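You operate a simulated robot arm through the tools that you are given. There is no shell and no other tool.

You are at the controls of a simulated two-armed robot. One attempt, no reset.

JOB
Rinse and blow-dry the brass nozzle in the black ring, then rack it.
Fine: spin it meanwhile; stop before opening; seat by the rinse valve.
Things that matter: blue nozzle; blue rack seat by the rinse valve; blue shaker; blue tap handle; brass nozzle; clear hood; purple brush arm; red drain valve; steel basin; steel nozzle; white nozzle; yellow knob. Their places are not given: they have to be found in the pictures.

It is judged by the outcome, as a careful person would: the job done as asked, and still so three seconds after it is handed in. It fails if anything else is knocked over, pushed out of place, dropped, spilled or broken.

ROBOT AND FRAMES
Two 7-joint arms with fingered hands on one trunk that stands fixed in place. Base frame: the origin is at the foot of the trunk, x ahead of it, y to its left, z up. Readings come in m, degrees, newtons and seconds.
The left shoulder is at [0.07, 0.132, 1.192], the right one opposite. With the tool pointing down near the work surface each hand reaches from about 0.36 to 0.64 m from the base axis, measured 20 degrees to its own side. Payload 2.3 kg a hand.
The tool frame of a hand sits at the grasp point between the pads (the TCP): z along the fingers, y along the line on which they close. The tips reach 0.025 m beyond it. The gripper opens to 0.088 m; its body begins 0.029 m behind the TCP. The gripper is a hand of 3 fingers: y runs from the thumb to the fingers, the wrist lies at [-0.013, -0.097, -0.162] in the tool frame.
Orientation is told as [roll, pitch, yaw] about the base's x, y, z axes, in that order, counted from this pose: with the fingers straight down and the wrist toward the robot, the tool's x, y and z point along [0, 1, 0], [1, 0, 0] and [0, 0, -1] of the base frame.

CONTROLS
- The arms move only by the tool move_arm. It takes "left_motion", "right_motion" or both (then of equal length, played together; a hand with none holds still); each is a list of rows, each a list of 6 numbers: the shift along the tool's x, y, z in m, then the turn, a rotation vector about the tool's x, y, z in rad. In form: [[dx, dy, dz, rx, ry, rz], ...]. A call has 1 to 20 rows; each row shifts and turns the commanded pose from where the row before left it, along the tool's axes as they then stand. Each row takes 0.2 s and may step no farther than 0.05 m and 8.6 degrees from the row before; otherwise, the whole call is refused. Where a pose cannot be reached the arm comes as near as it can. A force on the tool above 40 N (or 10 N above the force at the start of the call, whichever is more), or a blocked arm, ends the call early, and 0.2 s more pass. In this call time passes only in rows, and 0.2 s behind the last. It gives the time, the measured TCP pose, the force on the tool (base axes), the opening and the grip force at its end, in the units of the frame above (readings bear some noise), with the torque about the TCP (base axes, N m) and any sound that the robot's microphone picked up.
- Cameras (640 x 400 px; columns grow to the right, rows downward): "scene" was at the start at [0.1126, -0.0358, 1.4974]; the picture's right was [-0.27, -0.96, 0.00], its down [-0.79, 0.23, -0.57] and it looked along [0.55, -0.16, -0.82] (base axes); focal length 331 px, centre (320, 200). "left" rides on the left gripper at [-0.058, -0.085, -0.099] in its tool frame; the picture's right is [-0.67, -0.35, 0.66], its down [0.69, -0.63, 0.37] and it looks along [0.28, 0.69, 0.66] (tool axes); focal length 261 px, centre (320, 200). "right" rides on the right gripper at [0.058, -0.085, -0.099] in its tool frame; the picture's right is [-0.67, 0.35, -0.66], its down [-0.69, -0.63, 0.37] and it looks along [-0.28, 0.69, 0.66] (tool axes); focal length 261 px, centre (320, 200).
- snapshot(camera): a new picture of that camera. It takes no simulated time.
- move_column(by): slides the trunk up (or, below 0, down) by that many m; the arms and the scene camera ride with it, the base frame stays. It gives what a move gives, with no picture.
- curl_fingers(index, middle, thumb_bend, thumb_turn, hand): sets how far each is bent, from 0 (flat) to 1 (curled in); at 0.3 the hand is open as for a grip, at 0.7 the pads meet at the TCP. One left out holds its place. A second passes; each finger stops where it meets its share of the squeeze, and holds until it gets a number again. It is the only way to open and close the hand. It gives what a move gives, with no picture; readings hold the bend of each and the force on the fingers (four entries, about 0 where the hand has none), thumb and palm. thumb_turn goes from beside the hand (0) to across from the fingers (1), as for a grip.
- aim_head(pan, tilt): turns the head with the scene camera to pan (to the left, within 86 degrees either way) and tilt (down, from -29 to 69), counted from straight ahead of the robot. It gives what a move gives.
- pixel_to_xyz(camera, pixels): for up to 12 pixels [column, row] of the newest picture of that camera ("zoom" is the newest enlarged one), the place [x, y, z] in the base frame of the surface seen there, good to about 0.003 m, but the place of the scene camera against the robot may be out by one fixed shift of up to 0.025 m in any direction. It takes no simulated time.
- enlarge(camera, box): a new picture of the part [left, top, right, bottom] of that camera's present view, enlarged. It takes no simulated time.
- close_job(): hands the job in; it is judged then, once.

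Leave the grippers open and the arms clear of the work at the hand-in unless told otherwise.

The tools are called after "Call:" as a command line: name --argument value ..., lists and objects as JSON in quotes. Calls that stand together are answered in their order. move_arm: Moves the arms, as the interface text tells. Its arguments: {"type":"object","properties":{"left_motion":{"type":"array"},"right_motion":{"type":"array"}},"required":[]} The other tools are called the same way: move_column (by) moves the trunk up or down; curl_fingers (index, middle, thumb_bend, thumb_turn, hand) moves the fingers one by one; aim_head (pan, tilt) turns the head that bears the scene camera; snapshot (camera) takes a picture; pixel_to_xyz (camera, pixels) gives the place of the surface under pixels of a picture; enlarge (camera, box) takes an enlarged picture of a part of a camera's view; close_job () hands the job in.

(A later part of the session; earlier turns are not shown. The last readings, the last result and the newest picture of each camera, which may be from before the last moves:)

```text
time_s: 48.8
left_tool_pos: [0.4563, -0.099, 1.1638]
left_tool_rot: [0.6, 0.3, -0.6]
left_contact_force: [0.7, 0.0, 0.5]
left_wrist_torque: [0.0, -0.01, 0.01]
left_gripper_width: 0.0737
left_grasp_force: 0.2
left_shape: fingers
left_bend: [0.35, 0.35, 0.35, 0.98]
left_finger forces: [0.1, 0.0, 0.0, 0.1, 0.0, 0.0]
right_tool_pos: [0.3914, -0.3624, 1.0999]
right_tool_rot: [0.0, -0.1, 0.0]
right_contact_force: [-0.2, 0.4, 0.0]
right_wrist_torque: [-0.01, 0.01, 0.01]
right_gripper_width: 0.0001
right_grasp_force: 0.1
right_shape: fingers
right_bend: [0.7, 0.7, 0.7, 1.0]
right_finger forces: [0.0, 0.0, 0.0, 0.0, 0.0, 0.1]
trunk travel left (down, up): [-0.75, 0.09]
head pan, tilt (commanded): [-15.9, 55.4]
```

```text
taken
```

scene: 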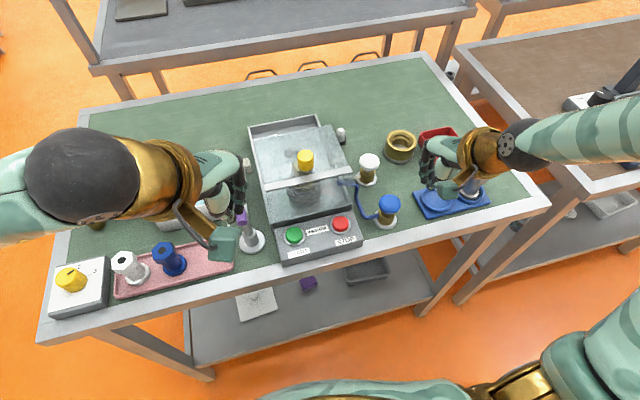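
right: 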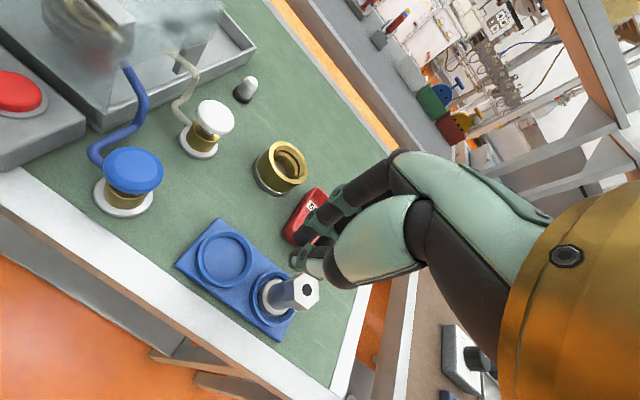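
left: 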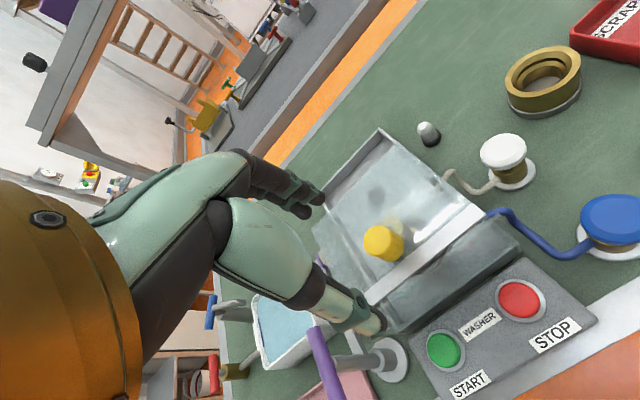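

I'll enlarge the right camera's view of the hood's right side to look for hinges or rails.

Call:
enlarge --camera "right" --box '[20, 0, 280, 160]'

Call:
enlarge --camera "left" --box '[300, 110, 540, 330]'

Call:
pixel_to_xyz --camera "left" --pixels '[[376, 240], [388, 250], [398, 235], [368, 235], [385, 262], [400, 250], [380, 132], [312, 228], [520, 245], [393, 190], [440, 180], [460, 240]]'

```text
2.46 times, centred on (150, 80) of right
```

zoom: 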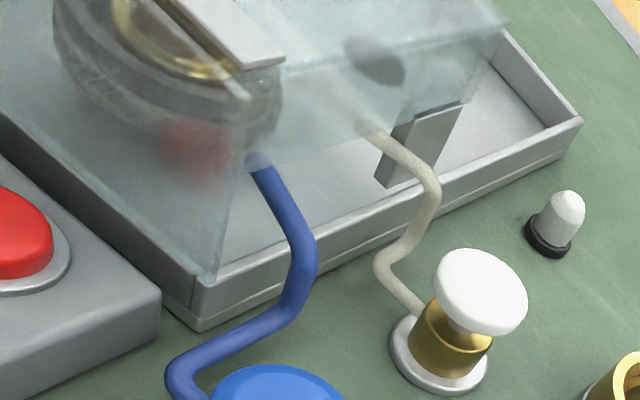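

```text
1.82 times, centred on (420, 220) of left
```

zoom: 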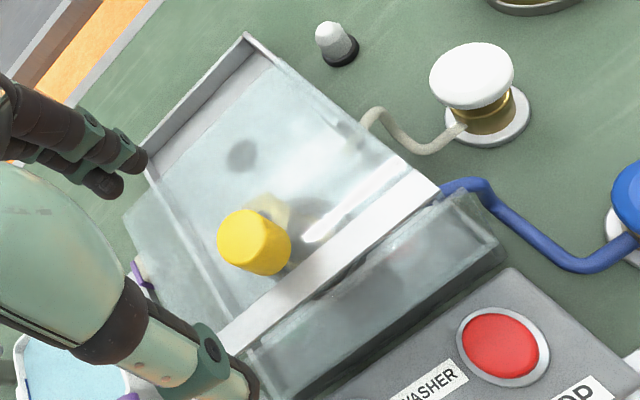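

```text
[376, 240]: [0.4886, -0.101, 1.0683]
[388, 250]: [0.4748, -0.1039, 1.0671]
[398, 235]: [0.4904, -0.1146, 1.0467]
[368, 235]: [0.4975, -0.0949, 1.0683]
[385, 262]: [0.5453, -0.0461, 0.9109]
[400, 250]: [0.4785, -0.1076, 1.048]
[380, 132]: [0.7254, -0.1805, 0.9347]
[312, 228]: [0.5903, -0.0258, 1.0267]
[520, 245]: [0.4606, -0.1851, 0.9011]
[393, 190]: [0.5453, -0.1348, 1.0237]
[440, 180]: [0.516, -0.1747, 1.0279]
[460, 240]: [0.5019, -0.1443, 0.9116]
```

The right view shows a grey post standing in the basin at the hood's rear right, which looks like a hinge post. I'll measure it and the hood's side edges.

Call:
enlarge --camera "right" --box '[100, 0, 260, 100]'

Call:
pixel_to_xyz --camera "zoom" --pixels '[[380, 215], [450, 160], [400, 250], [440, 200], [480, 100], [330, 180], [250, 190], [560, 60], [300, 120], [420, 130], [590, 40], [510, 130]]'

```text
4.00 times, centred on (180, 50) of right
```

zoom: 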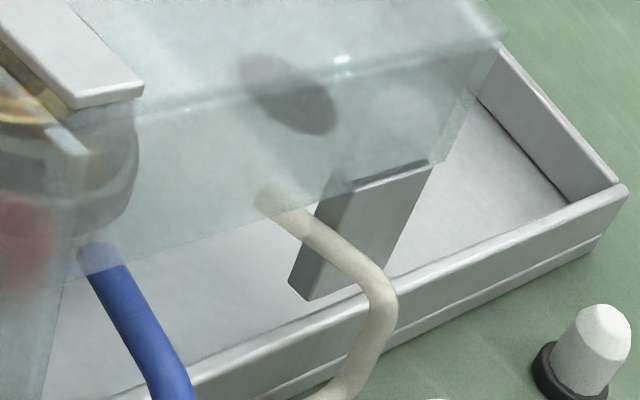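

```text
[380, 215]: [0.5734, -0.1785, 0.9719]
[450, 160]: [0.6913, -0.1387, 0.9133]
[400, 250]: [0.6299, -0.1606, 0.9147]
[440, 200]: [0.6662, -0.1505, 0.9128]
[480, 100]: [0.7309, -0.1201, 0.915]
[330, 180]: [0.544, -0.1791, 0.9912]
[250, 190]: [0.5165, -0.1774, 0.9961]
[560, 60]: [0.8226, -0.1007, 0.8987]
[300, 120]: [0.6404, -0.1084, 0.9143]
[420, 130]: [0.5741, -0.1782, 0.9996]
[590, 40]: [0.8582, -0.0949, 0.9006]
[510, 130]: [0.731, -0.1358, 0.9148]
```

I'll probe the post with more pixels.

Call:
pixel_to_xyz --camera "zoom" --pixels '[[355, 195], [340, 220], [325, 245], [310, 270], [300, 285], [400, 190], [385, 235], [360, 260], [415, 172], [360, 182], [375, 178], [335, 285]]'

Call:
pixel_to_xyz --camera "left" --pixels '[[430, 36], [440, 175], [437, 170], [445, 182], [350, 165], [375, 150], [420, 170], [330, 200], [345, 190], [360, 175], [400, 160], [410, 165]]'

```text
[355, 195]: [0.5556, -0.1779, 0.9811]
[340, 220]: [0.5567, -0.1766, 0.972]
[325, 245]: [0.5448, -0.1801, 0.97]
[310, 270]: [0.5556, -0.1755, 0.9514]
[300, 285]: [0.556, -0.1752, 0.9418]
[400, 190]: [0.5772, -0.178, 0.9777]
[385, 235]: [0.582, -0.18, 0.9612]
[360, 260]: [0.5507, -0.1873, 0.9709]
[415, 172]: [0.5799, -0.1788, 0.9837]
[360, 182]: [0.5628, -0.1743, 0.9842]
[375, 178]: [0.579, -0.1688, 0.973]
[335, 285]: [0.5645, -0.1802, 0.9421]
```

```text
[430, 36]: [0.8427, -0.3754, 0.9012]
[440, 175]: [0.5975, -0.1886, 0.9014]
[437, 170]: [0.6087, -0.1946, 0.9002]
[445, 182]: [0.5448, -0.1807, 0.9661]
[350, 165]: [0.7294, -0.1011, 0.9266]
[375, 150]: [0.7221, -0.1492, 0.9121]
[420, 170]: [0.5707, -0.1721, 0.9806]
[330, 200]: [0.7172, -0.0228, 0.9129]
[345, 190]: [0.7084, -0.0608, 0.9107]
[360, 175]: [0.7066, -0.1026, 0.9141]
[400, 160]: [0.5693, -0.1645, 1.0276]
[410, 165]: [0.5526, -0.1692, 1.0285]
```

The grey plates on the side rims (x 0.556–0.582, up to z=0.984) are hinge brackets, so the hood hinges at its rear. The right arm lines up best with the knob and reaches farther back. I'll take the left hand away to the left, then open the right fingers.

Call:
move_arm --left_motion '[[0.02, -0.02, -0.02, 0, 0, 0], [0.03, -0.02, -0.02, 0, 0, 0], [0.04, -0.02, 0, 0, 0, 0], [0.04, -0.01, 0, 0, 0, 0], [0.04, 0, 0, 0, 0, 0], [0.02, 0, 0, 0, 0, 0]]'

Call:
curl_fingers --hand "right" --index 0.38 --middle 0.38 --thumb_bend 0.38 --thumb_turn 1.0

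Call:
move_arm --right_motion '[[0, 0, -0.025, 0, 0, 0], [0.03, 0.01, -0.02, 0, 0, 0], [0.045, 0.01, 0, 0, 0, 0], [0.045, 0.015, 0, 0, 0, 0], [0.045, 0.015, 0, 0, 0, 0], [0.045, 0.02, 0, 0, 0, 0], [0.045, 0.02, 0, 0, 0, 0]]'

Call:
snapshot --camera "scene"

Call:
snapshot --camera "right"

```text
time_s: 50.2
left_tool_pos: [0.3901, 0.0919, 1.2076]
left_tool_rot: [0.7, 0.3, -0.7]
left_contact_force: [0.7, 0.8, 0.3]
left_wrist_torque: [0.0, 0.01, 0.01]
left_gripper_width: 0.074
left_grasp_force: 0.0
left_shape: fingers
left_bend: [0.35, 0.35, 0.35, 0.98]
left_finger forces: [0.0, 0.0, 0.0, 0.0, 0.0, 0.0]
right_tool_pos: [0.3918, -0.3607, 1.1006]
right_tool_rot: [0.0, -0.1, -0.1]
right_contact_force: [0.5, 0.7, 0.2]
right_wrist_torque: [-0.01, 0.02, 0.03]
right_gripper_width: 0.0002
right_grasp_force: 0.1
right_shape: fingers
right_bend: [0.7, 0.7, 0.7, 1.0]
right_finger forces: [0.1, 0.0, 0.1, 0.0, 0.0, 0.0]
trunk travel left (down, up): [-0.75, 0.09]
head pan, tilt (commanded): [-15.9, 55.4]
```

```text
time_s: 51.2
left_tool_pos: [0.3904, 0.091, 1.2077]
left_tool_rot: [0.6, 0.3, -0.7]
left_contact_force: [-0.1, -0.8, 0.4]
left_wrist_torque: [0.02, 0.0, 0.01]
left_gripper_width: 0.0741
left_grasp_force: 0.0
left_shape: fingers
left_bend: [0.35, 0.35, 0.35, 0.98]
left_finger forces: [0.0, 0.1, 0.1, 0.1, 0.1, 0.1]
right_tool_pos: [0.3921, -0.361, 1.101]
right_tool_rot: [0.0, 0.0, -0.1]
right_contact_force: [-0.2, -0.4, 0.4]
right_wrist_torque: [-0.02, -0.02, -0.03]
right_gripper_width: 0.0671
right_grasp_force: 0.2
right_shape: fingers
right_bend: [0.38, 0.38, 0.38, 0.99]
right_finger forces: [0.0, 0.0, 0.0, 0.0, 0.2, 0.1]
trunk travel left (down, up): [-0.75, 0.09]
head pan, tilt (commanded): [-15.9, 55.4]
```

```text
time_s: 52.8
left_tool_pos: [0.3905, 0.0932, 1.207]
left_tool_rot: [0.5, 0.4, -0.8]
left_contact_force: [-0.2, -0.3, 0.4]
left_wrist_torque: [0.0, 0.0, 0.04]
left_gripper_width: 0.0737
left_grasp_force: 0.0
left_shape: fingers
left_bend: [0.35, 0.35, 0.35, 0.98]
left_finger forces: [0.0, 0.0, 0.0, 0.1, 0.0, 0.1]
right_tool_pos: [0.481, -0.1045, 1.1444]
right_tool_rot: [0.0, 0.2, 0.0]
right_contact_force: [-0.2, 0.7, 0.2]
right_wrist_torque: [-0.01, 0.02, 0.0]
right_gripper_width: 0.0675
right_grasp_force: 0.2
right_shape: fingers
right_bend: [0.38, 0.38, 0.38, 0.99]
right_finger forces: [0.0, 0.0, 0.0, 0.0, 0.0, 0.0]
trunk travel left (down, up): [-0.75, 0.09]
head pan, tilt (commanded): [-15.9, 55.4]
```

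```text
taken
```

scene: 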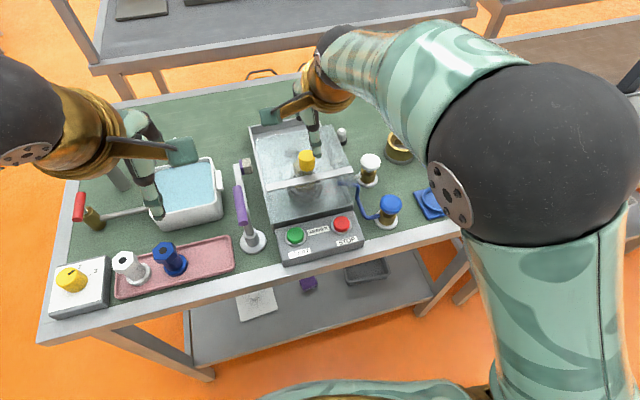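

```text
taken
```

right: 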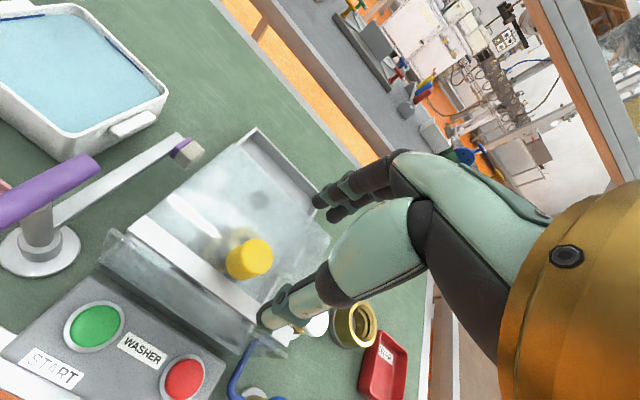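

The right hand is open above the knob. I'll descend to TCP z about 1.065 around the knob, keeping the tips just above the bar (z about 1.034).

Call:
move_arm --right_motion '[[0.002, 0.004, 0.03, 0, 0, 0], [0.002, 0.002, 0.025, 0, 0, 0], [0, 0, 0.015, 0, 0, 0], [0, 0, 0.008, 0, 0, 0]]'

Call:
snapshot --camera "right"

Call:
snapshot --camera "left"

```text
time_s: 53.8
left_tool_pos: [0.3906, 0.0919, 1.2072]
left_tool_rot: [0.6, 0.3, -0.7]
left_contact_force: [0.7, -0.2, 0.5]
left_wrist_torque: [-0.01, 0.01, -0.01]
left_gripper_width: 0.0738
left_grasp_force: 0.1
left_shape: fingers
left_bend: [0.35, 0.35, 0.35, 0.98]
left_finger forces: [0.0, 0.1, 0.0, 0.0, 0.0, 0.0]
right_tool_pos: [0.4866, -0.1004, 1.0669]
right_tool_rot: [0.0, 0.0, 0.0]
right_contact_force: [-0.7, 0.0, -0.1]
right_wrist_torque: [-0.02, 0.0, -0.03]
right_gripper_width: 0.0677
right_grasp_force: 0.0
right_shape: fingers
right_bend: [0.38, 0.38, 0.38, 0.99]
right_finger forces: [0.0, 0.0, 0.0, 0.0, 0.1, 0.1]
trunk travel left (down, up): [-0.75, 0.09]
head pan, tilt (commanded): [-15.9, 55.4]
```

```text
taken
```

right: 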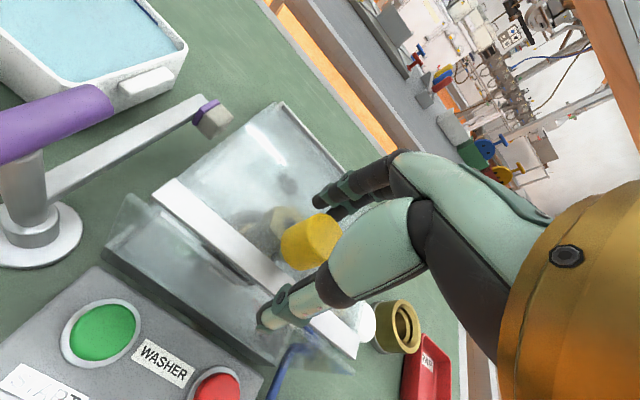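

```text
taken
```

left: 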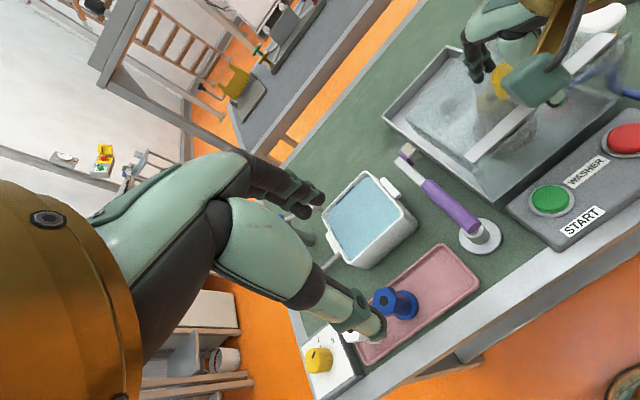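

The knob sits between thumb and fingers. I'll close gently onto it.

Call:
curl_fingers --hand "right" --index 0.6 --middle 0.6 --thumb_bend 0.6

Call:
snapshot --camera "right"

```text
time_s: 54.8
left_tool_pos: [0.3916, 0.0914, 1.2069]
left_tool_rot: [0.6, 0.4, -0.7]
left_contact_force: [0.6, -0.5, -0.4]
left_wrist_torque: [0.0, -0.01, 0.02]
left_gripper_width: 0.0743
left_grasp_force: 0.1
left_shape: fingers
left_bend: [0.35, 0.35, 0.35, 0.98]
left_finger forces: [0.1, 0.0, 0.0, 0.0, 0.0, 0.0]
right_tool_pos: [0.4881, -0.101, 1.0663]
right_tool_rot: [0.0, 0.2, 0.0]
right_contact_force: [2.5, -0.4, -0.3]
right_wrist_torque: [0.01, -0.05, 0.02]
right_gripper_width: 0.0231
right_grasp_force: 1.7
right_shape: fingers
right_bend: [0.57, 0.59, 0.6, 1.0]
right_finger forces: [2.2, 0.7, 0.0, 0.0, 0.1, 0.0]
trunk travel left (down, up): [-0.75, 0.09]
head pan, tilt (commanded): [-15.9, 55.4]
```

```text
taken
```

right: 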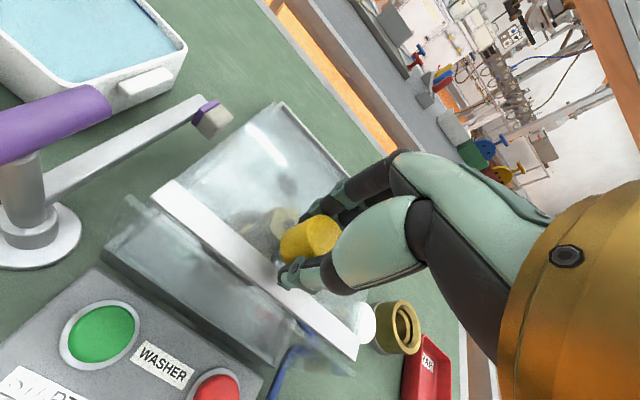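

The fingers touch but the thumb barely does. I'll squeeze slightly more.

Call:
curl_fingers --hand "right" --index 0.64 --middle 0.64 --thumb_bend 0.66

```text
time_s: 55.8
left_tool_pos: [0.3915, 0.0909, 1.2075]
left_tool_rot: [0.6, 0.4, -0.7]
left_contact_force: [-0.3, 0.6, -0.3]
left_wrist_torque: [0.0, 0.03, 0.02]
left_gripper_width: 0.0738
left_grasp_force: 0.1
left_shape: fingers
left_bend: [0.35, 0.35, 0.35, 0.98]
left_finger forces: [0.0, 0.1, 0.1, 0.0, 0.0, 0.1]
right_tool_pos: [0.4888, -0.1007, 1.0673]
right_tool_rot: [0.0, 0.1, -0.1]
right_contact_force: [4.0, 0.3, -0.2]
right_wrist_torque: [0.02, -0.05, 0.01]
right_gripper_width: 0.0208
right_grasp_force: 4.8
right_shape: fingers
right_bend: [0.58, 0.61, 0.62, 1.0]
right_finger forces: [4.1, 2.6, 0.0, 0.0, 3.2, 0.1]
trunk travel left (down, up): [-0.75, 0.09]
head pan, tilt (commanded): [-15.9, 55.4]
```

The grip on the knob is about 5 N now. I'll lift a few millimetres up and slightly back and read the forces.

Call:
move_arm --right_motion '[[0, 0.001, -0.004, 0, 0, 0], [0, 0.002, -0.004, 0, 0, 0]]'

Call:
snapshot --camera "right"

```text
time_s: 56.4
left_tool_pos: [0.3923, 0.0907, 1.2068]
left_tool_rot: [0.6, 0.4, -0.7]
left_contact_force: [0.0, 0.2, -0.4]
left_wrist_torque: [0.01, 0.02, 0.0]
left_gripper_width: 0.0741
left_grasp_force: 0.1
left_shape: fingers
left_bend: [0.35, 0.35, 0.35, 0.98]
left_finger forces: [0.0, 0.1, 0.1, 0.0, 0.0, 0.0]
right_tool_pos: [0.4889, -0.102, 1.0755]
right_tool_rot: [0.0, 0.2, 0.0]
right_contact_force: [0.3, 0.3, -4.1]
right_wrist_torque: [0.01, 0.02, -0.01]
right_gripper_width: 0.0209
right_grasp_force: 4.2
right_shape: fingers
right_bend: [0.59, 0.63, 0.61, 1.0]
right_finger forces: [2.8, 0.9, 0.1, 0.0, 4.3, 0.0]
trunk travel left (down, up): [-0.75, 0.09]
head pan, tilt (commanded): [-15.9, 55.4]
```

```text
taken
```

right: 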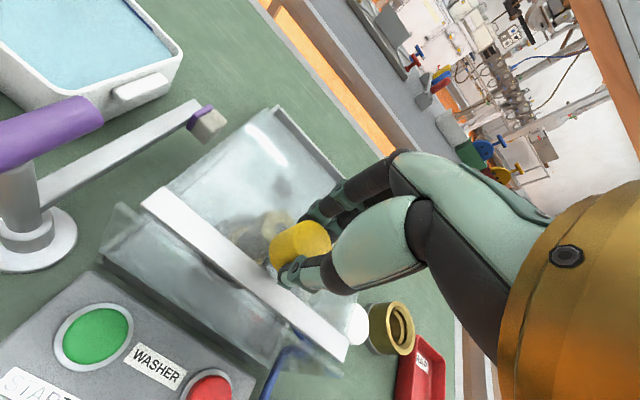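

There's a 4 N downward load. I'll check whether the knob and bar rose with the hand.

Call:
pixel_to_xyz --camera "right" --pixels '[[180, 220], [220, 255], [260, 285], [330, 345], [300, 245], [285, 235], [310, 228], [120, 235], [250, 140]]'

Call:
enlarge --camera "right" --box '[90, 90, 370, 390]'

Call:
enlarge --camera "left" --box '[370, 0, 640, 200]'

```text
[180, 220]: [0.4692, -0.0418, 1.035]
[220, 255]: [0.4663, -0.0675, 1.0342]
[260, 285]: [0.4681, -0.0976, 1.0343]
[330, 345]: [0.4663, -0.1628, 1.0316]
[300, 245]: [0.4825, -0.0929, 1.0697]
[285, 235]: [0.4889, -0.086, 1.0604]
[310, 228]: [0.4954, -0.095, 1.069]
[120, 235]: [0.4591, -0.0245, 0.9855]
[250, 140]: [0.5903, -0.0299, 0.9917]
```

```text
1.33 times, centred on (230, 240) of right
```

zoom: 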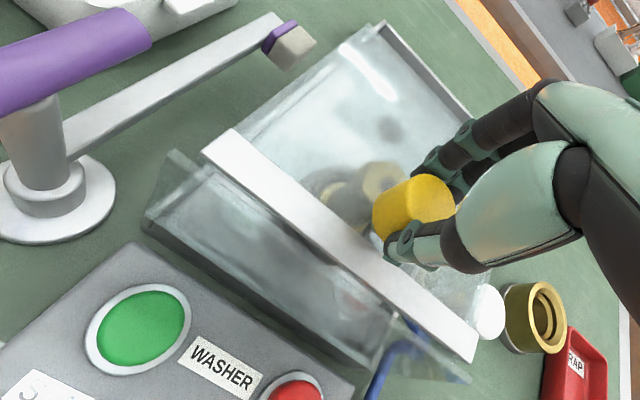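

```text
2.00 times, centred on (505, 100) of left
```

zoom: 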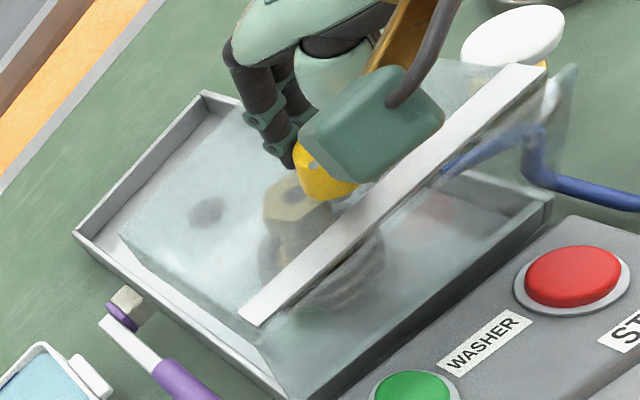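

The knob hardly moved; the pads slid up it. I'll loosen, lower again and grip more firmly.

Call:
curl_fingers --hand "right" --index 0.5 --middle 0.5 --thumb_bend 0.5

Call:
move_arm --right_motion '[[0, -0.001, 0.006, 0, 0, 0], [0, 0, 0.006, 0, 0, 0]]'

Call:
curl_fingers --hand "right" --index 0.8 --middle 0.8 --thumb_bend 0.8

Call:
snapshot --camera "right"

```text
time_s: 57.4
left_tool_pos: [0.3899, 0.0915, 1.2067]
left_tool_rot: [0.7, 0.3, -0.7]
left_contact_force: [0.8, -0.3, 0.2]
left_wrist_torque: [0.01, 0.01, -0.01]
left_gripper_width: 0.074
left_grasp_force: 0.1
left_shape: fingers
left_bend: [0.35, 0.35, 0.35, 0.98]
left_finger forces: [0.0, 0.1, 0.0, 0.0, 0.0, 0.0]
right_tool_pos: [0.4887, -0.1011, 1.0771]
right_tool_rot: [0.0, 0.0, 0.1]
right_contact_force: [0.9, 0.4, 0.3]
right_wrist_torque: [0.02, 0.0, -0.03]
right_gripper_width: 0.041
right_grasp_force: 0.0
right_shape: fingers
right_bend: [0.5, 0.5, 0.5, 1.0]
right_finger forces: [0.0, 0.0, 0.0, 0.0, 0.0, 0.0]
trunk travel left (down, up): [-0.75, 0.09]
head pan, tilt (commanded): [-15.9, 55.4]
```

```text
time_s: 58.0
left_tool_pos: [0.3896, 0.0917, 1.2061]
left_tool_rot: [0.6, 0.4, -0.8]
left_contact_force: [0.5, 0.1, 0.3]
left_wrist_torque: [0.01, 0.0, 0.0]
left_gripper_width: 0.0738
left_grasp_force: 0.1
left_shape: fingers
left_bend: [0.35, 0.35, 0.35, 0.98]
left_finger forces: [0.0, 0.0, 0.0, 0.1, 0.0, 0.0]
right_tool_pos: [0.4885, -0.1028, 1.0642]
right_tool_rot: [0.1, 0.0, 0.0]
right_contact_force: [-0.9, 0.8, -0.2]
right_wrist_torque: [-0.01, -0.01, 0.01]
right_gripper_width: 0.0408
right_grasp_force: 0.0
right_shape: fingers
right_bend: [0.5, 0.5, 0.5, 1.0]
right_finger forces: [0.0, 0.0, 0.0, 0.1, 0.1, 0.1]
trunk travel left (down, up): [-0.75, 0.09]
head pan, tilt (commanded): [-15.9, 55.4]
```

```text
time_s: 59.0
left_tool_pos: [0.392, 0.0907, 1.2067]
left_tool_rot: [0.6, 0.4, -0.7]
left_contact_force: [0.9, 1.3, 0.1]
left_wrist_torque: [-0.01, 0.02, -0.01]
left_gripper_width: 0.074
left_grasp_force: 0.1
left_shape: fingers
left_bend: [0.35, 0.35, 0.35, 0.98]
left_finger forces: [0.0, 0.0, 0.0, 0.0, 0.0, 0.1]
right_tool_pos: [0.4899, -0.103, 1.0643]
right_tool_rot: [0.1, 0.2, 0.0]
right_contact_force: [3.2, -1.8, -1.9]
right_wrist_torque: [-0.01, -0.05, 0.03]
right_gripper_width: 0.019
right_grasp_force: 18.8
right_shape: fingers
right_bend: [0.59, 0.64, 0.63, 1.0]
right_finger forces: [10.6, 9.8, 0.0, 0.0, 17.8, 0.0]
trunk travel left (down, up): [-0.75, 0.09]
head pan, tilt (commanded): [-15.9, 55.4]
```

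```text
taken
```

right: 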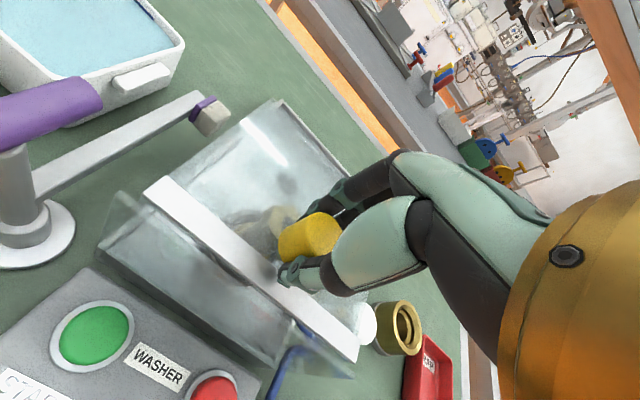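

The grip is 19 N. I'll lift about 1 cm along the expected arc, up and slightly back.

Call:
move_arm --right_motion '[[0, 0.002, -0.004, 0, 0, 0], [0, 0.002, -0.004, 0, 0, 0]]'

Call:
enlarge --camera "right" --box '[90, 90, 370, 390]'

Call:
enlarge --camera "left" --box '[370, 0, 640, 200]'

```text
time_s: 59.6
left_tool_pos: [0.3953, 0.0886, 1.2057]
left_tool_rot: [0.7, 0.7, -0.7]
left_contact_force: [0.3, -0.7, -0.8]
left_wrist_torque: [0.0, -0.03, 0.05]
left_gripper_width: 0.074
left_grasp_force: 0.1
left_shape: fingers
left_bend: [0.35, 0.35, 0.35, 0.98]
left_finger forces: [0.0, 0.0, 0.0, 0.1, 0.0, 0.1]
right_tool_pos: [0.4968, -0.1054, 1.0679]
right_tool_rot: [0.1, 0.7, 0.0]
right_contact_force: [-1.0, -2.4, -22.4]
right_wrist_torque: [-0.05, -0.01, 0.04]
right_gripper_width: 0.019
right_grasp_force: 16.7
right_shape: fingers
right_bend: [0.59, 0.65, 0.63, 1.0]
right_finger forces: [8.3, 7.8, 0.0, 0.0, 16.6, 0.0]
trunk travel left (down, up): [-0.75, 0.09]
head pan, tilt (commanded): [-15.9, 55.4]
```

```text
1.33 times, centred on (230, 240) of right
```

zoom: 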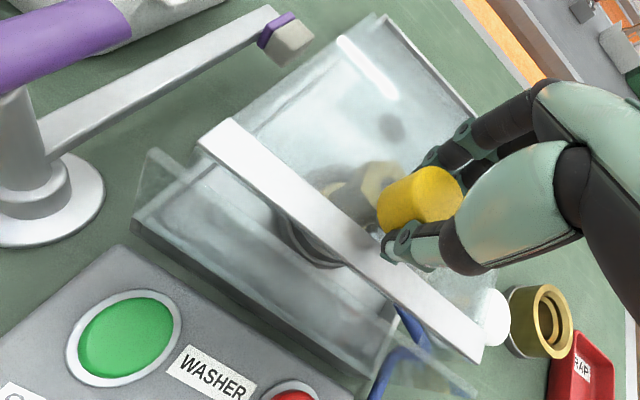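

```text
2.00 times, centred on (505, 100) of left
```

zoom: 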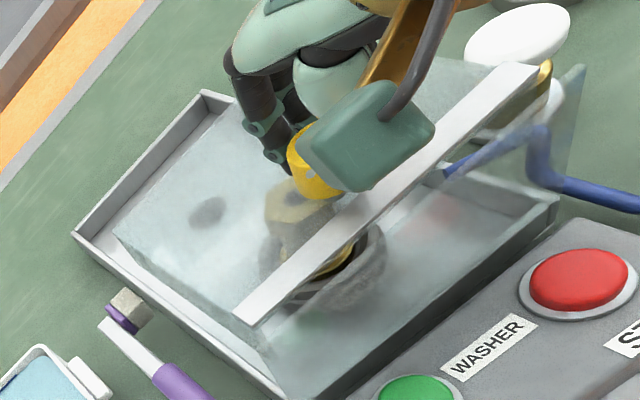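

Interesting: vertical lifting met 22 N, but the top moved back 7 mm in x almost freely, and the bar now sits farther behind the ring. So the hood slides back on the basin. I'll take off the upward pull and push gently back 2 cm.

Call:
move_arm --right_motion '[[0, 0, 0.004, 0, 0, 0], [0, 0.005, 0, 0, 0, 0], [0, 0.01, 0, 0, 0, 0]]'

Call:
enlarge --camera "right" --box '[90, 90, 370, 390]'

Call:
enlarge --camera "left" --box '[370, 0, 640, 200]'

```text
time_s: 60.4
left_tool_pos: [0.3953, 0.0889, 1.2063]
left_tool_rot: [0.6, 0.6, -0.6]
left_contact_force: [-0.2, 0.4, 0.6]
left_wrist_torque: [-0.01, 0.01, 0.02]
left_gripper_width: 0.0738
left_grasp_force: 0.1
left_shape: fingers
left_bend: [0.35, 0.35, 0.35, 0.98]
left_finger forces: [0.0, 0.0, 0.0, 0.1, 0.0, 0.0]
right_tool_pos: [0.5127, -0.1039, 1.0659]
right_tool_rot: [0.2, 0.0, -0.1]
right_contact_force: [2.0, -3.0, -8.5]
right_wrist_torque: [-0.01, -0.08, -0.01]
right_gripper_width: 0.0189
right_grasp_force: 18.6
right_shape: fingers
right_bend: [0.59, 0.65, 0.63, 1.0]
right_finger forces: [9.3, 9.8, 0.1, 0.0, 16.8, 0.0]
trunk travel left (down, up): [-0.75, 0.09]
head pan, tilt (commanded): [-15.9, 55.4]
```

```text
1.33 times, centred on (230, 240) of right
```

zoom: 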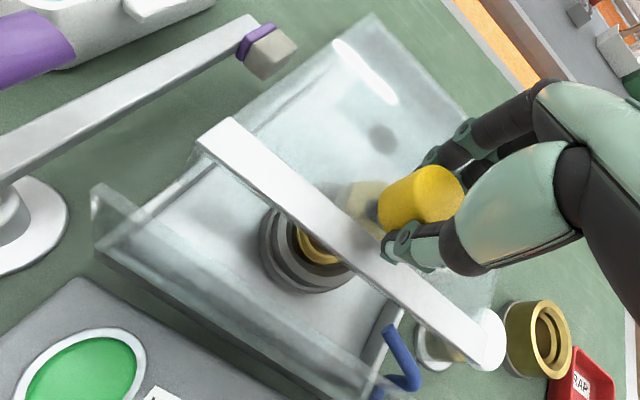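

```text
2.00 times, centred on (505, 100) of left
```

zoom: 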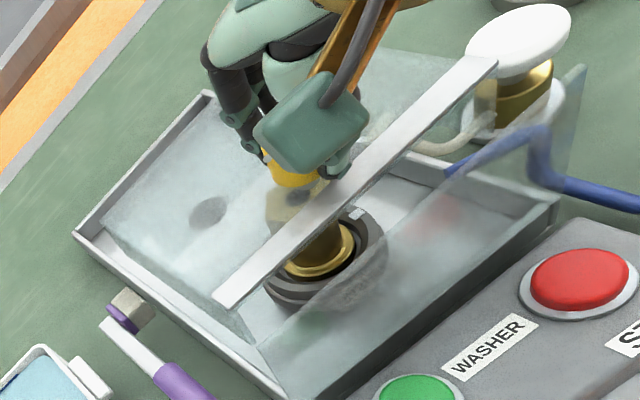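

It slides back smoothly; a fixed front guard stays in place. I'll keep sliding back.

Call:
move_arm --right_motion '[[0.001, 0.015, 0.0015, 0, 0, 0], [0, 0.02, 0, 0, 0, 0], [0, 0.02, 0, 0, 0, 0]]'

Call:
snapshot --camera "right"

Call:
snapshot --camera "left"

```text
time_s: 61.2
left_tool_pos: [0.3932, 0.0872, 1.2061]
left_tool_rot: [0.7, 0.5, -0.8]
left_contact_force: [-0.2, 0.0, -0.1]
left_wrist_torque: [0.01, 0.01, 0.0]
left_gripper_width: 0.0738
left_grasp_force: 0.1
left_shape: fingers
left_bend: [0.35, 0.35, 0.35, 0.98]
left_finger forces: [0.1, 0.0, 0.1, 0.1, 0.1, 0.0]
right_tool_pos: [0.5661, -0.1044, 1.0659]
right_tool_rot: [0.3, 0.0, -0.1]
right_contact_force: [2.2, -5.0, 0.0]
right_wrist_torque: [-0.1, -0.05, -0.02]
right_gripper_width: 0.0188
right_grasp_force: 20.0
right_shape: fingers
right_bend: [0.58, 0.65, 0.64, 1.0]
right_finger forces: [9.8, 11.7, 0.0, 0.0, 17.7, 0.1]
trunk travel left (down, up): [-0.75, 0.09]
head pan, tilt (commanded): [-15.9, 55.4]
```

```text
taken
```

right: 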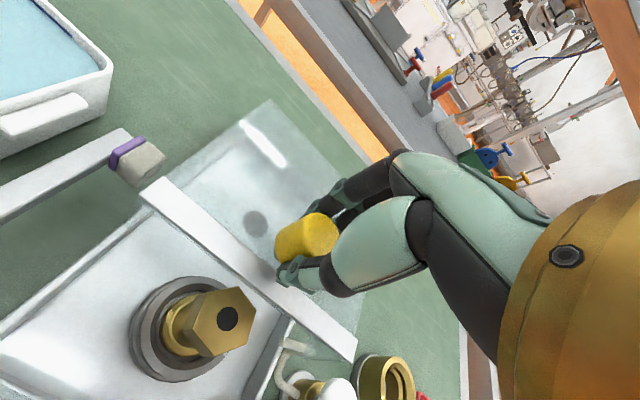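

```text
taken
```

left: 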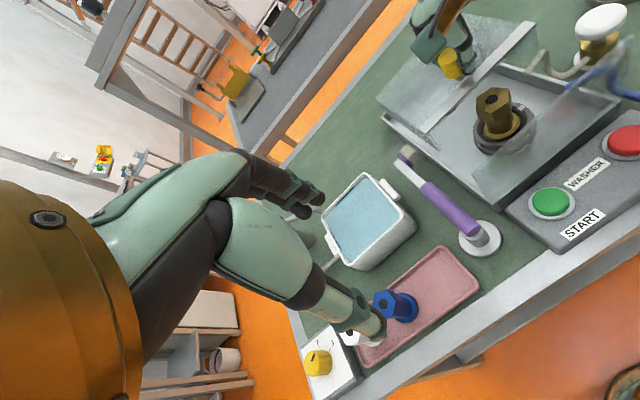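

The brass nozzle is now exposed. I'll slide the hood farther back to give the hand room.

Call:
move_arm --right_motion '[[-0.001, 0.015, 0, 0, 0, 0], [0, 0.015, 0, 0, 0, 0], [0, 0.015, 0, 0, 0, 0]]'

Call:
snapshot --camera "left"

```text
time_s: 62.0
left_tool_pos: [0.3877, 0.0899, 1.2076]
left_tool_rot: [0.6, 0.2, -0.7]
left_contact_force: [0.0, -0.2, 0.2]
left_wrist_torque: [-0.01, -0.02, 0.02]
left_gripper_width: 0.074
left_grasp_force: 0.1
left_shape: fingers
left_bend: [0.35, 0.35, 0.35, 0.98]
left_finger forces: [0.1, 0.0, 0.0, 0.0, 0.0, 0.0]
right_tool_pos: [0.5998, -0.1051, 1.0638]
right_tool_rot: [0.0, 0.0, 0.0]
right_contact_force: [0.6, -3.7, 5.7]
right_wrist_torque: [-0.06, 0.0, 0.05]
right_gripper_width: 0.0187
right_grasp_force: 20.2
right_shape: fingers
right_bend: [0.58, 0.65, 0.64, 1.0]
right_finger forces: [9.8, 10.5, 0.1, 0.0, 18.8, 0.1]
right hand out of reach, approached as far as the arm can: row 3
trunk travel left (down, up): [-0.75, 0.09]
head pan, tilt (commanded): [-15.9, 55.4]
```

```text
taken
```

left: 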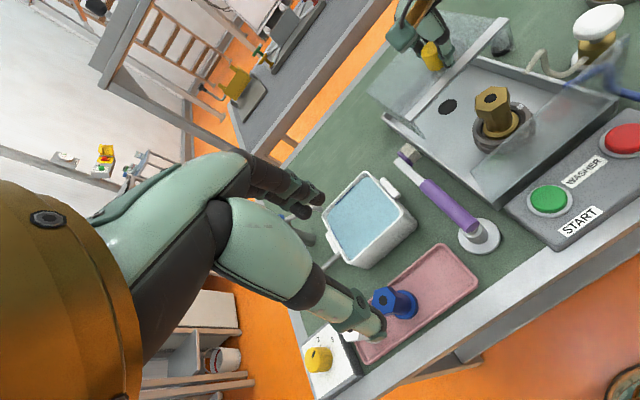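

The hood has slid back 0.11 m, and the right arm is at its reach limit with this grip. For a bit more room I'll release the knob, come back and push it with the closed fingers.

Call:
curl_fingers --hand "right" --index 0.45 --middle 0.45 --thumb_bend 0.45

Call:
move_arm --right_motion '[[0, 0, -0.02, 0, 0, 0], [0, 0, -0.03, 0, 0, 0], [0, -0.03, 0, 0, 0, 0], [0, -0.04, 0, 0, 0, 0]]'

Call:
curl_fingers --hand "right" --index 0.7 --middle 0.7 --thumb_bend 0.7

Call:
snapshot --camera "right"

Call:
snapshot --camera "left"

```text
time_s: 63.0
left_tool_pos: [0.3898, 0.0915, 1.2076]
left_tool_rot: [0.6, 0.4, -0.8]
left_contact_force: [0.3, -0.2, -0.4]
left_wrist_torque: [0.01, -0.02, 0.0]
left_gripper_width: 0.074
left_grasp_force: 0.1
left_shape: fingers
left_bend: [0.35, 0.35, 0.35, 0.98]
left_finger forces: [0.0, 0.1, 0.0, 0.0, 0.1, 0.1]
right_tool_pos: [0.6012, -0.1025, 1.0636]
right_tool_rot: [0.0, 0.0, 0.2]
right_contact_force: [0.0, 0.6, -0.7]
right_wrist_torque: [0.0, 0.01, 0.01]
right_gripper_width: 0.0522
right_grasp_force: 0.0
right_shape: fingers
right_bend: [0.45, 0.45, 0.45, 0.99]
right_finger forces: [0.0, 0.0, 0.0, 0.0, 0.1, 0.1]
trunk travel left (down, up): [-0.75, 0.09]
head pan, tilt (commanded): [-15.9, 55.4]
```

```text
time_s: 64.0
left_tool_pos: [0.3904, 0.0907, 1.2076]
left_tool_rot: [0.5, 0.3, -0.6]
left_contact_force: [0.7, 0.1, -0.2]
left_wrist_torque: [-0.01, 0.01, -0.01]
left_gripper_width: 0.0737
left_grasp_force: 0.1
left_shape: fingers
left_bend: [0.35, 0.35, 0.35, 0.98]
left_finger forces: [0.1, 0.0, 0.1, 0.0, 0.0, 0.1]
right_tool_pos: [0.5915, -0.0973, 1.1224]
right_tool_rot: [-0.1, 0.1, 0.0]
right_contact_force: [0.3, 0.1, -0.4]
right_wrist_torque: [-0.02, 0.01, -0.03]
right_gripper_width: 0.052
right_grasp_force: 0.0
right_shape: fingers
right_bend: [0.45, 0.45, 0.45, 0.99]
right_finger forces: [0.0, 0.1, 0.1, 0.0, 0.1, 0.0]
right hand out of reach, approached as far as the arm can: row 2, 3, 4
trunk travel left (down, up): [-0.75, 0.09]
head pan, tilt (commanded): [-15.9, 55.4]
```

```text
time_s: 65.0
left_tool_pos: [0.3903, 0.0909, 1.2072]
left_tool_rot: [0.7, 0.3, -0.7]
left_contact_force: [-1.2, 0.2, 0.2]
left_wrist_torque: [-0.01, 0.03, 0.01]
left_gripper_width: 0.074
left_grasp_force: 0.0
left_shape: fingers
left_bend: [0.35, 0.35, 0.35, 0.98]
left_finger forces: [0.1, 0.1, 0.1, 0.0, 0.0, 0.0]
right_tool_pos: [0.5917, -0.0984, 1.1232]
right_tool_rot: [0.0, 0.2, 0.0]
right_contact_force: [0.2, 0.6, 0.4]
right_wrist_torque: [0.0, -0.05, -0.01]
right_gripper_width: 0.0
right_grasp_force: 0.0
right_shape: fingers
right_bend: [0.7, 0.7, 0.7, 1.0]
right_finger forces: [0.0, 0.0, 0.0, 0.1, 0.0, 0.1]
trunk travel left (down, up): [-0.75, 0.09]
head pan, tilt (commanded): [-15.9, 55.4]
```

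```text
taken
```

right: 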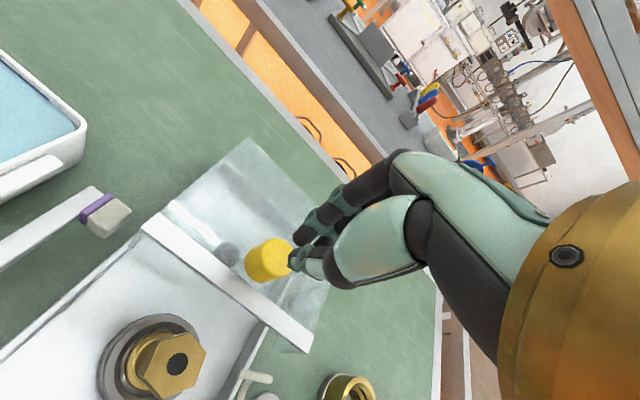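

```text
taken
```

left: 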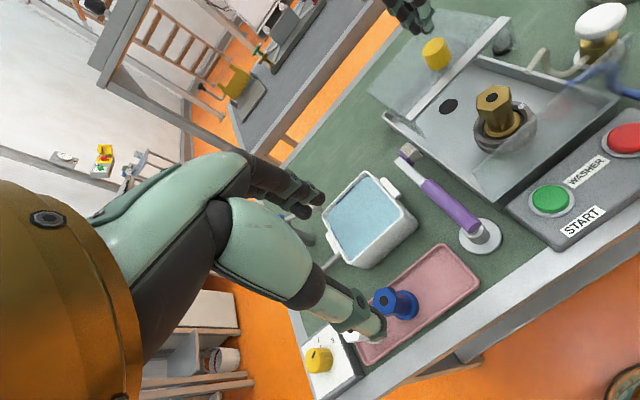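

I'm at the reach edge up here. I'll step the hand back toward the robot, then go down in front of the knob.

Call:
move_arm --right_motion '[[0, -0.02, 0, 0, 0, 0], [0, -0.025, 0, 0, 0, 0]]'

Call:
snapshot --camera "right"

Call:
pixel_to_xyz --camera "left" --pixels '[[435, 48], [438, 60], [470, 65], [500, 25], [410, 130], [493, 100], [480, 120], [525, 115], [530, 70], [598, 85], [560, 130], [450, 105]]'

```text
time_s: 65.6
left_tool_pos: [0.39, 0.0916, 1.2082]
left_tool_rot: [0.5, 0.3, -0.7]
left_contact_force: [0.5, 0.4, -0.2]
left_wrist_torque: [0.02, 0.0, 0.0]
left_gripper_width: 0.0737
left_grasp_force: 0.1
left_shape: fingers
left_bend: [0.35, 0.35, 0.35, 0.98]
left_finger forces: [0.0, 0.1, 0.0, 0.1, 0.0, 0.0]
right_tool_pos: [0.5893, -0.095, 1.126]
right_tool_rot: [0.0, 0.1, -0.1]
right_contact_force: [0.4, -0.5, -0.3]
right_wrist_torque: [0.01, -0.03, -0.02]
right_gripper_width: 0.0
right_grasp_force: 0.1
right_shape: fingers
right_bend: [0.7, 0.7, 0.7, 1.0]
right_finger forces: [0.0, 0.0, 0.0, 0.0, 0.1, 0.1]
right hand out of reach, approached as far as the arm can: row 1, 2
trunk travel left (down, up): [-0.75, 0.09]
head pan, tilt (commanded): [-15.9, 55.4]
```

```text
taken
```

right: 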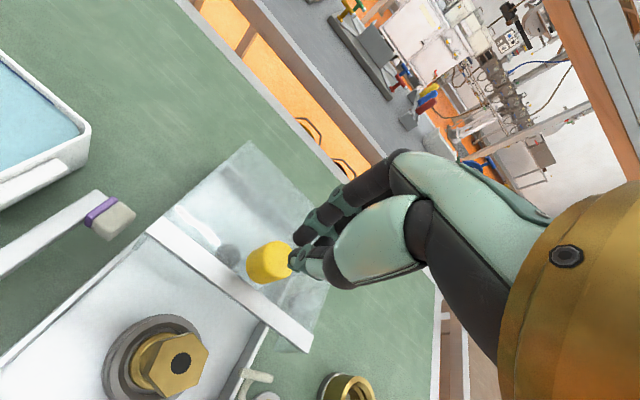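

```text
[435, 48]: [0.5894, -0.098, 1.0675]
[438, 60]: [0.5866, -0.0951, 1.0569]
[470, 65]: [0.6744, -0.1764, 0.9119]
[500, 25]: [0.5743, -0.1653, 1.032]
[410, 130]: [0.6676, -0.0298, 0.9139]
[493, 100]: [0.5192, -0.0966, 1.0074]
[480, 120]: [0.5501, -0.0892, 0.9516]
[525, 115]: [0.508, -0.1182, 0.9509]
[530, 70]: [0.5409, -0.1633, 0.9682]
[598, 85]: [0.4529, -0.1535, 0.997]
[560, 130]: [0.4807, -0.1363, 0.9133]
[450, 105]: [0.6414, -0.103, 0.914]
```

The arm seems nearly straight (a singular pose), so plain backward motion is not followed. I'll try a small sideways-and-back motion to bend the elbow; the hand is above everything here.

Call:
move_arm --right_motion '[[-0.02, -0.03, 0, 0, 0, 0]]'

```text
time_s: 66.0
left_tool_pos: [0.3893, 0.0902, 1.2069]
left_tool_rot: [0.6, 0.2, -0.7]
left_contact_force: [0.3, 0.1, 0.3]
left_wrist_torque: [0.01, 0.03, -0.01]
left_gripper_width: 0.0739
left_grasp_force: 0.0
left_shape: fingers
left_bend: [0.35, 0.35, 0.35, 0.98]
left_finger forces: [0.0, 0.0, 0.1, 0.0, 0.0, 0.1]
right_tool_pos: [0.5908, -0.1113, 1.1347]
right_tool_rot: [0.1, 0.0, -0.1]
right_contact_force: [-0.8, -0.7, -0.1]
right_wrist_torque: [0.02, -0.02, 0.0]
right_gripper_width: 0.0
right_grasp_force: 0.0
right_shape: fingers
right_bend: [0.7, 0.7, 0.7, 1.0]
right_finger forces: [0.0, 0.0, 0.0, 0.1, 0.0, 0.1]
right hand out of reach, approached as far as the arm can: row 1
trunk travel left (down, up): [-0.75, 0.09]
head pan, tilt (commanded): [-15.9, 55.4]
```

It follows sideways but not inward, as at full stretch. I'll try a longer inward command.

Call:
move_arm --right_motion '[[0, -0.045, 0, 0, 0, 0], [0, -0.045, 0, 0, 0, 0], [0, -0.02, 0, 0, 0, 0]]'

Call:
snapshot --camera "scene"

```text
time_s: 66.8
left_tool_pos: [0.3901, 0.0916, 1.2075]
left_tool_rot: [0.6, 0.3, -0.7]
left_contact_force: [-0.2, 0.2, -0.1]
left_wrist_torque: [-0.01, -0.02, -0.01]
left_gripper_width: 0.0738
left_grasp_force: 0.0
left_shape: fingers
left_bend: [0.35, 0.35, 0.35, 0.98]
left_finger forces: [0.0, 0.0, 0.0, 0.0, 0.0, 0.0]
right_tool_pos: [0.5831, -0.0991, 1.1545]
right_tool_rot: [0.0, 0.0, 0.0]
right_contact_force: [0.0, -0.5, 0.5]
right_wrist_torque: [-0.03, 0.04, 0.02]
right_gripper_width: 0.0
right_grasp_force: 0.0
right_shape: fingers
right_bend: [0.7, 0.7, 0.7, 1.0]
right_finger forces: [0.1, 0.0, 0.0, 0.1, 0.0, 0.0]
right hand out of reach, approached as far as the arm can: row 1, 2, 3
trunk travel left (down, up): [-0.75, 0.09]
head pan, tilt (commanded): [-15.9, 55.4]
```

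```text
taken
```

scene: 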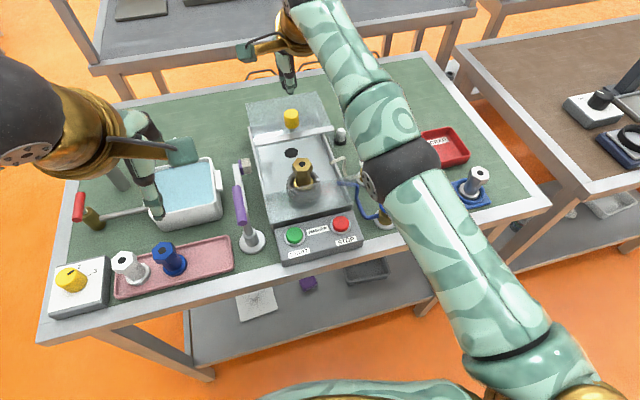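

The arm is straight in the scene view. A downward move should bend the elbow again, but I don't want to come down on the knob. So I'll first go sideways to y about -0.24, over empty bench, then down and back.

Call:
move_arm --right_motion '[[-0.045, 0, 0, 0, 0, 0], [-0.045, 0, 0, 0, 0, 0], [-0.045, 0, 0, 0, 0, 0]]'

Call:
move_arm --right_motion '[[0, -0.01, 0.03, 0, 0, 0], [0, -0.02, 0.02, 0, 0, 0]]'

```text
time_s: 67.6
left_tool_pos: [0.3898, 0.0913, 1.2082]
left_tool_rot: [0.6, 0.3, -0.6]
left_contact_force: [0.4, -0.7, -0.3]
left_wrist_torque: [-0.01, 0.01, 0.02]
left_gripper_width: 0.0736
left_grasp_force: 0.0
left_shape: fingers
left_bend: [0.35, 0.35, 0.35, 0.98]
left_finger forces: [0.0, 0.0, 0.0, 0.0, 0.1, 0.1]
right_tool_pos: [0.5875, -0.2315, 1.1533]
right_tool_rot: [0.1, 0.1, 0.0]
right_contact_force: [0.2, -0.3, 0.3]
right_wrist_torque: [0.0, -0.01, 0.0]
right_gripper_width: 0.0003
right_grasp_force: 0.2
right_shape: fingers
right_bend: [0.7, 0.7, 0.7, 1.0]
right_finger forces: [0.0, 0.0, 0.0, 0.1, 0.1, 0.0]
right hand out of reach, approached as far as the arm can: row 1
trunk travel left (down, up): [-0.75, 0.09]
head pan, tilt (commanded): [-15.9, 55.4]
```

```text
time_s: 68.2
left_tool_pos: [0.3892, 0.0918, 1.2079]
left_tool_rot: [0.5, 0.3, -0.7]
left_contact_force: [0.3, 0.2, -0.4]
left_wrist_torque: [-0.02, -0.02, -0.01]
left_gripper_width: 0.074
left_grasp_force: 0.0
left_shape: fingers
left_bend: [0.35, 0.35, 0.35, 0.98]
left_finger forces: [0.1, 0.0, 0.1, 0.1, 0.1, 0.0]
right_tool_pos: [0.5574, -0.232, 1.1042]
right_tool_rot: [-0.1, -0.2, 0.0]
right_contact_force: [0.3, 0.4, -0.8]
right_wrist_torque: [0.0, 0.01, 0.02]
right_gripper_width: 0.0
right_grasp_force: 0.1
right_shape: fingers
right_bend: [0.7, 0.7, 0.7, 1.0]
right_finger forces: [0.1, 0.1, 0.0, 0.1, 0.1, 0.1]
trunk travel left (down, up): [-0.75, 0.09]
head pan, tilt (commanded): [-15.9, 55.4]
```

The elbow bent and the arm follows again. I'll bring the closed hand back to x=0.50, over to y=-0.10, and then down in front of the knob (knob front at about x=0.585).

Call:
move_arm --right_motion '[[0, -0.03, 0, 0, 0, 0], [0.02, -0.025, -0.005, 0, 0, 0], [0.04, 0, 0, 0, 0, 0], [0.04, 0.01, 0, 0, 0, 0], [0.035, 0.015, 0, 0, 0, 0]]'

Call:
snapshot --camera "right"

Call:
snapshot --camera "left"

```text
time_s: 69.4
left_tool_pos: [0.3907, 0.092, 1.2071]
left_tool_rot: [0.6, 0.4, -0.7]
left_contact_force: [0.8, 0.3, 0.5]
left_wrist_torque: [0.02, -0.02, -0.02]
left_gripper_width: 0.074
left_grasp_force: 0.0
left_shape: fingers
left_bend: [0.35, 0.35, 0.35, 0.98]
left_finger forces: [0.0, 0.0, 0.0, 0.0, 0.0, 0.0]
right_tool_pos: [0.5322, -0.0932, 1.1099]
right_tool_rot: [0.0, -0.1, 0.0]
right_contact_force: [-0.3, 0.0, -0.2]
right_wrist_torque: [0.02, -0.01, -0.02]
right_gripper_width: 0.0
right_grasp_force: 0.0
right_shape: fingers
right_bend: [0.7, 0.7, 0.7, 1.0]
right_finger forces: [0.0, 0.0, 0.0, 0.1, 0.1, 0.0]
trunk travel left (down, up): [-0.75, 0.09]
head pan, tilt (commanded): [-15.9, 55.4]
```

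```text
taken
```

right: 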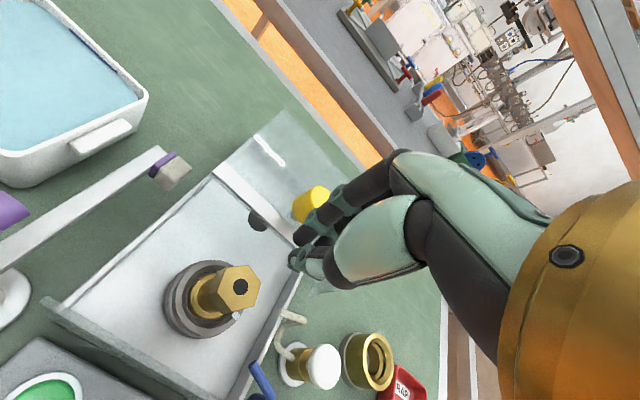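

```text
taken
```

left: 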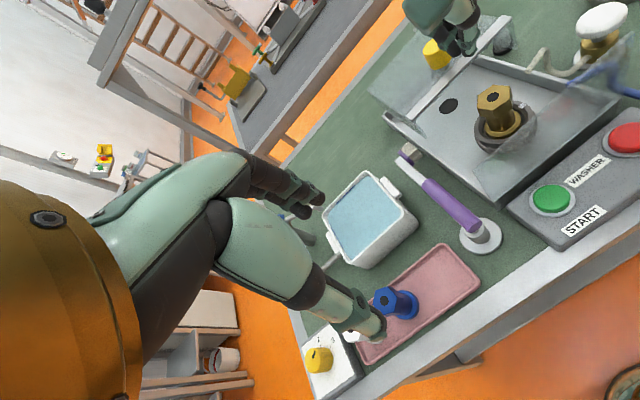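

Good view: I'll measure the nozzle, ring, bar and knob in this right picture.

Call:
pixel_to_xyz --camera "right" --pixels '[[240, 287], [228, 275], [250, 300], [258, 275], [232, 305], [210, 300], [180, 300], [230, 350], [255, 200], [307, 200], [300, 210], [215, 175]]'

Call:
enlarge --camera "right" --box '[140, 230, 320, 350]'

```text
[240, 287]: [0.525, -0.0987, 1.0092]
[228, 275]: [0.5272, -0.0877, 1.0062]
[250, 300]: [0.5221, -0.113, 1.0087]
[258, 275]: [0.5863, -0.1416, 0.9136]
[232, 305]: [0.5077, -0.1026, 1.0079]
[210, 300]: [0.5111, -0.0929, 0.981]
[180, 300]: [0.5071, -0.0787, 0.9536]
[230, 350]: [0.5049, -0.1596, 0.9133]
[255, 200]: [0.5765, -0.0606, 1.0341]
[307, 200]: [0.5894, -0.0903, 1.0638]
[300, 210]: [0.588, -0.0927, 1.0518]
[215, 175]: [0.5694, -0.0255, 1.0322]
```

```text
3.33 times, centred on (230, 290) of right
```

zoom: 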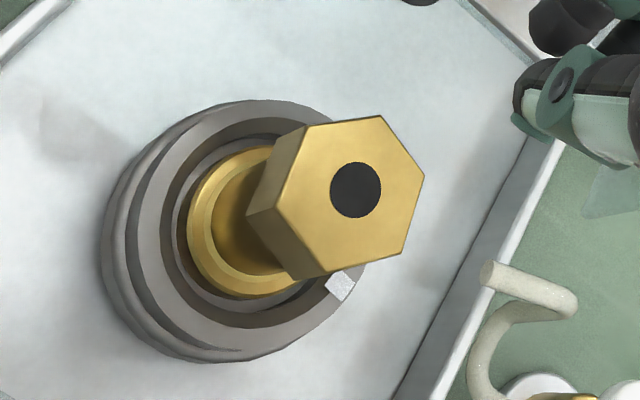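

The nozzle is clean bright brass now, with its hex top at z about 1.008 and centre about (0.522,-0.099). I'll get the hex's corners to know its orientation.

Call:
pixel_to_xyz --camera "zoom" --pixels '[[378, 120], [420, 177], [401, 246], [306, 270], [277, 215], [312, 130], [355, 190], [262, 190], [270, 250], [230, 290], [340, 285], [290, 270]]'

```text
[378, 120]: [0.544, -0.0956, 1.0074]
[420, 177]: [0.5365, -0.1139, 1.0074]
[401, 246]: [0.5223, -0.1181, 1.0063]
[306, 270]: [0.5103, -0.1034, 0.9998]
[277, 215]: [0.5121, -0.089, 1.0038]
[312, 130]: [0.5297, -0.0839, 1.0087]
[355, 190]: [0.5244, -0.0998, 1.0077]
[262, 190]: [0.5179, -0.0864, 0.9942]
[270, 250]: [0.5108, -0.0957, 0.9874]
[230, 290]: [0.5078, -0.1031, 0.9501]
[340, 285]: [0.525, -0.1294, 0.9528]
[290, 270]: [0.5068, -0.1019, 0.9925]
```

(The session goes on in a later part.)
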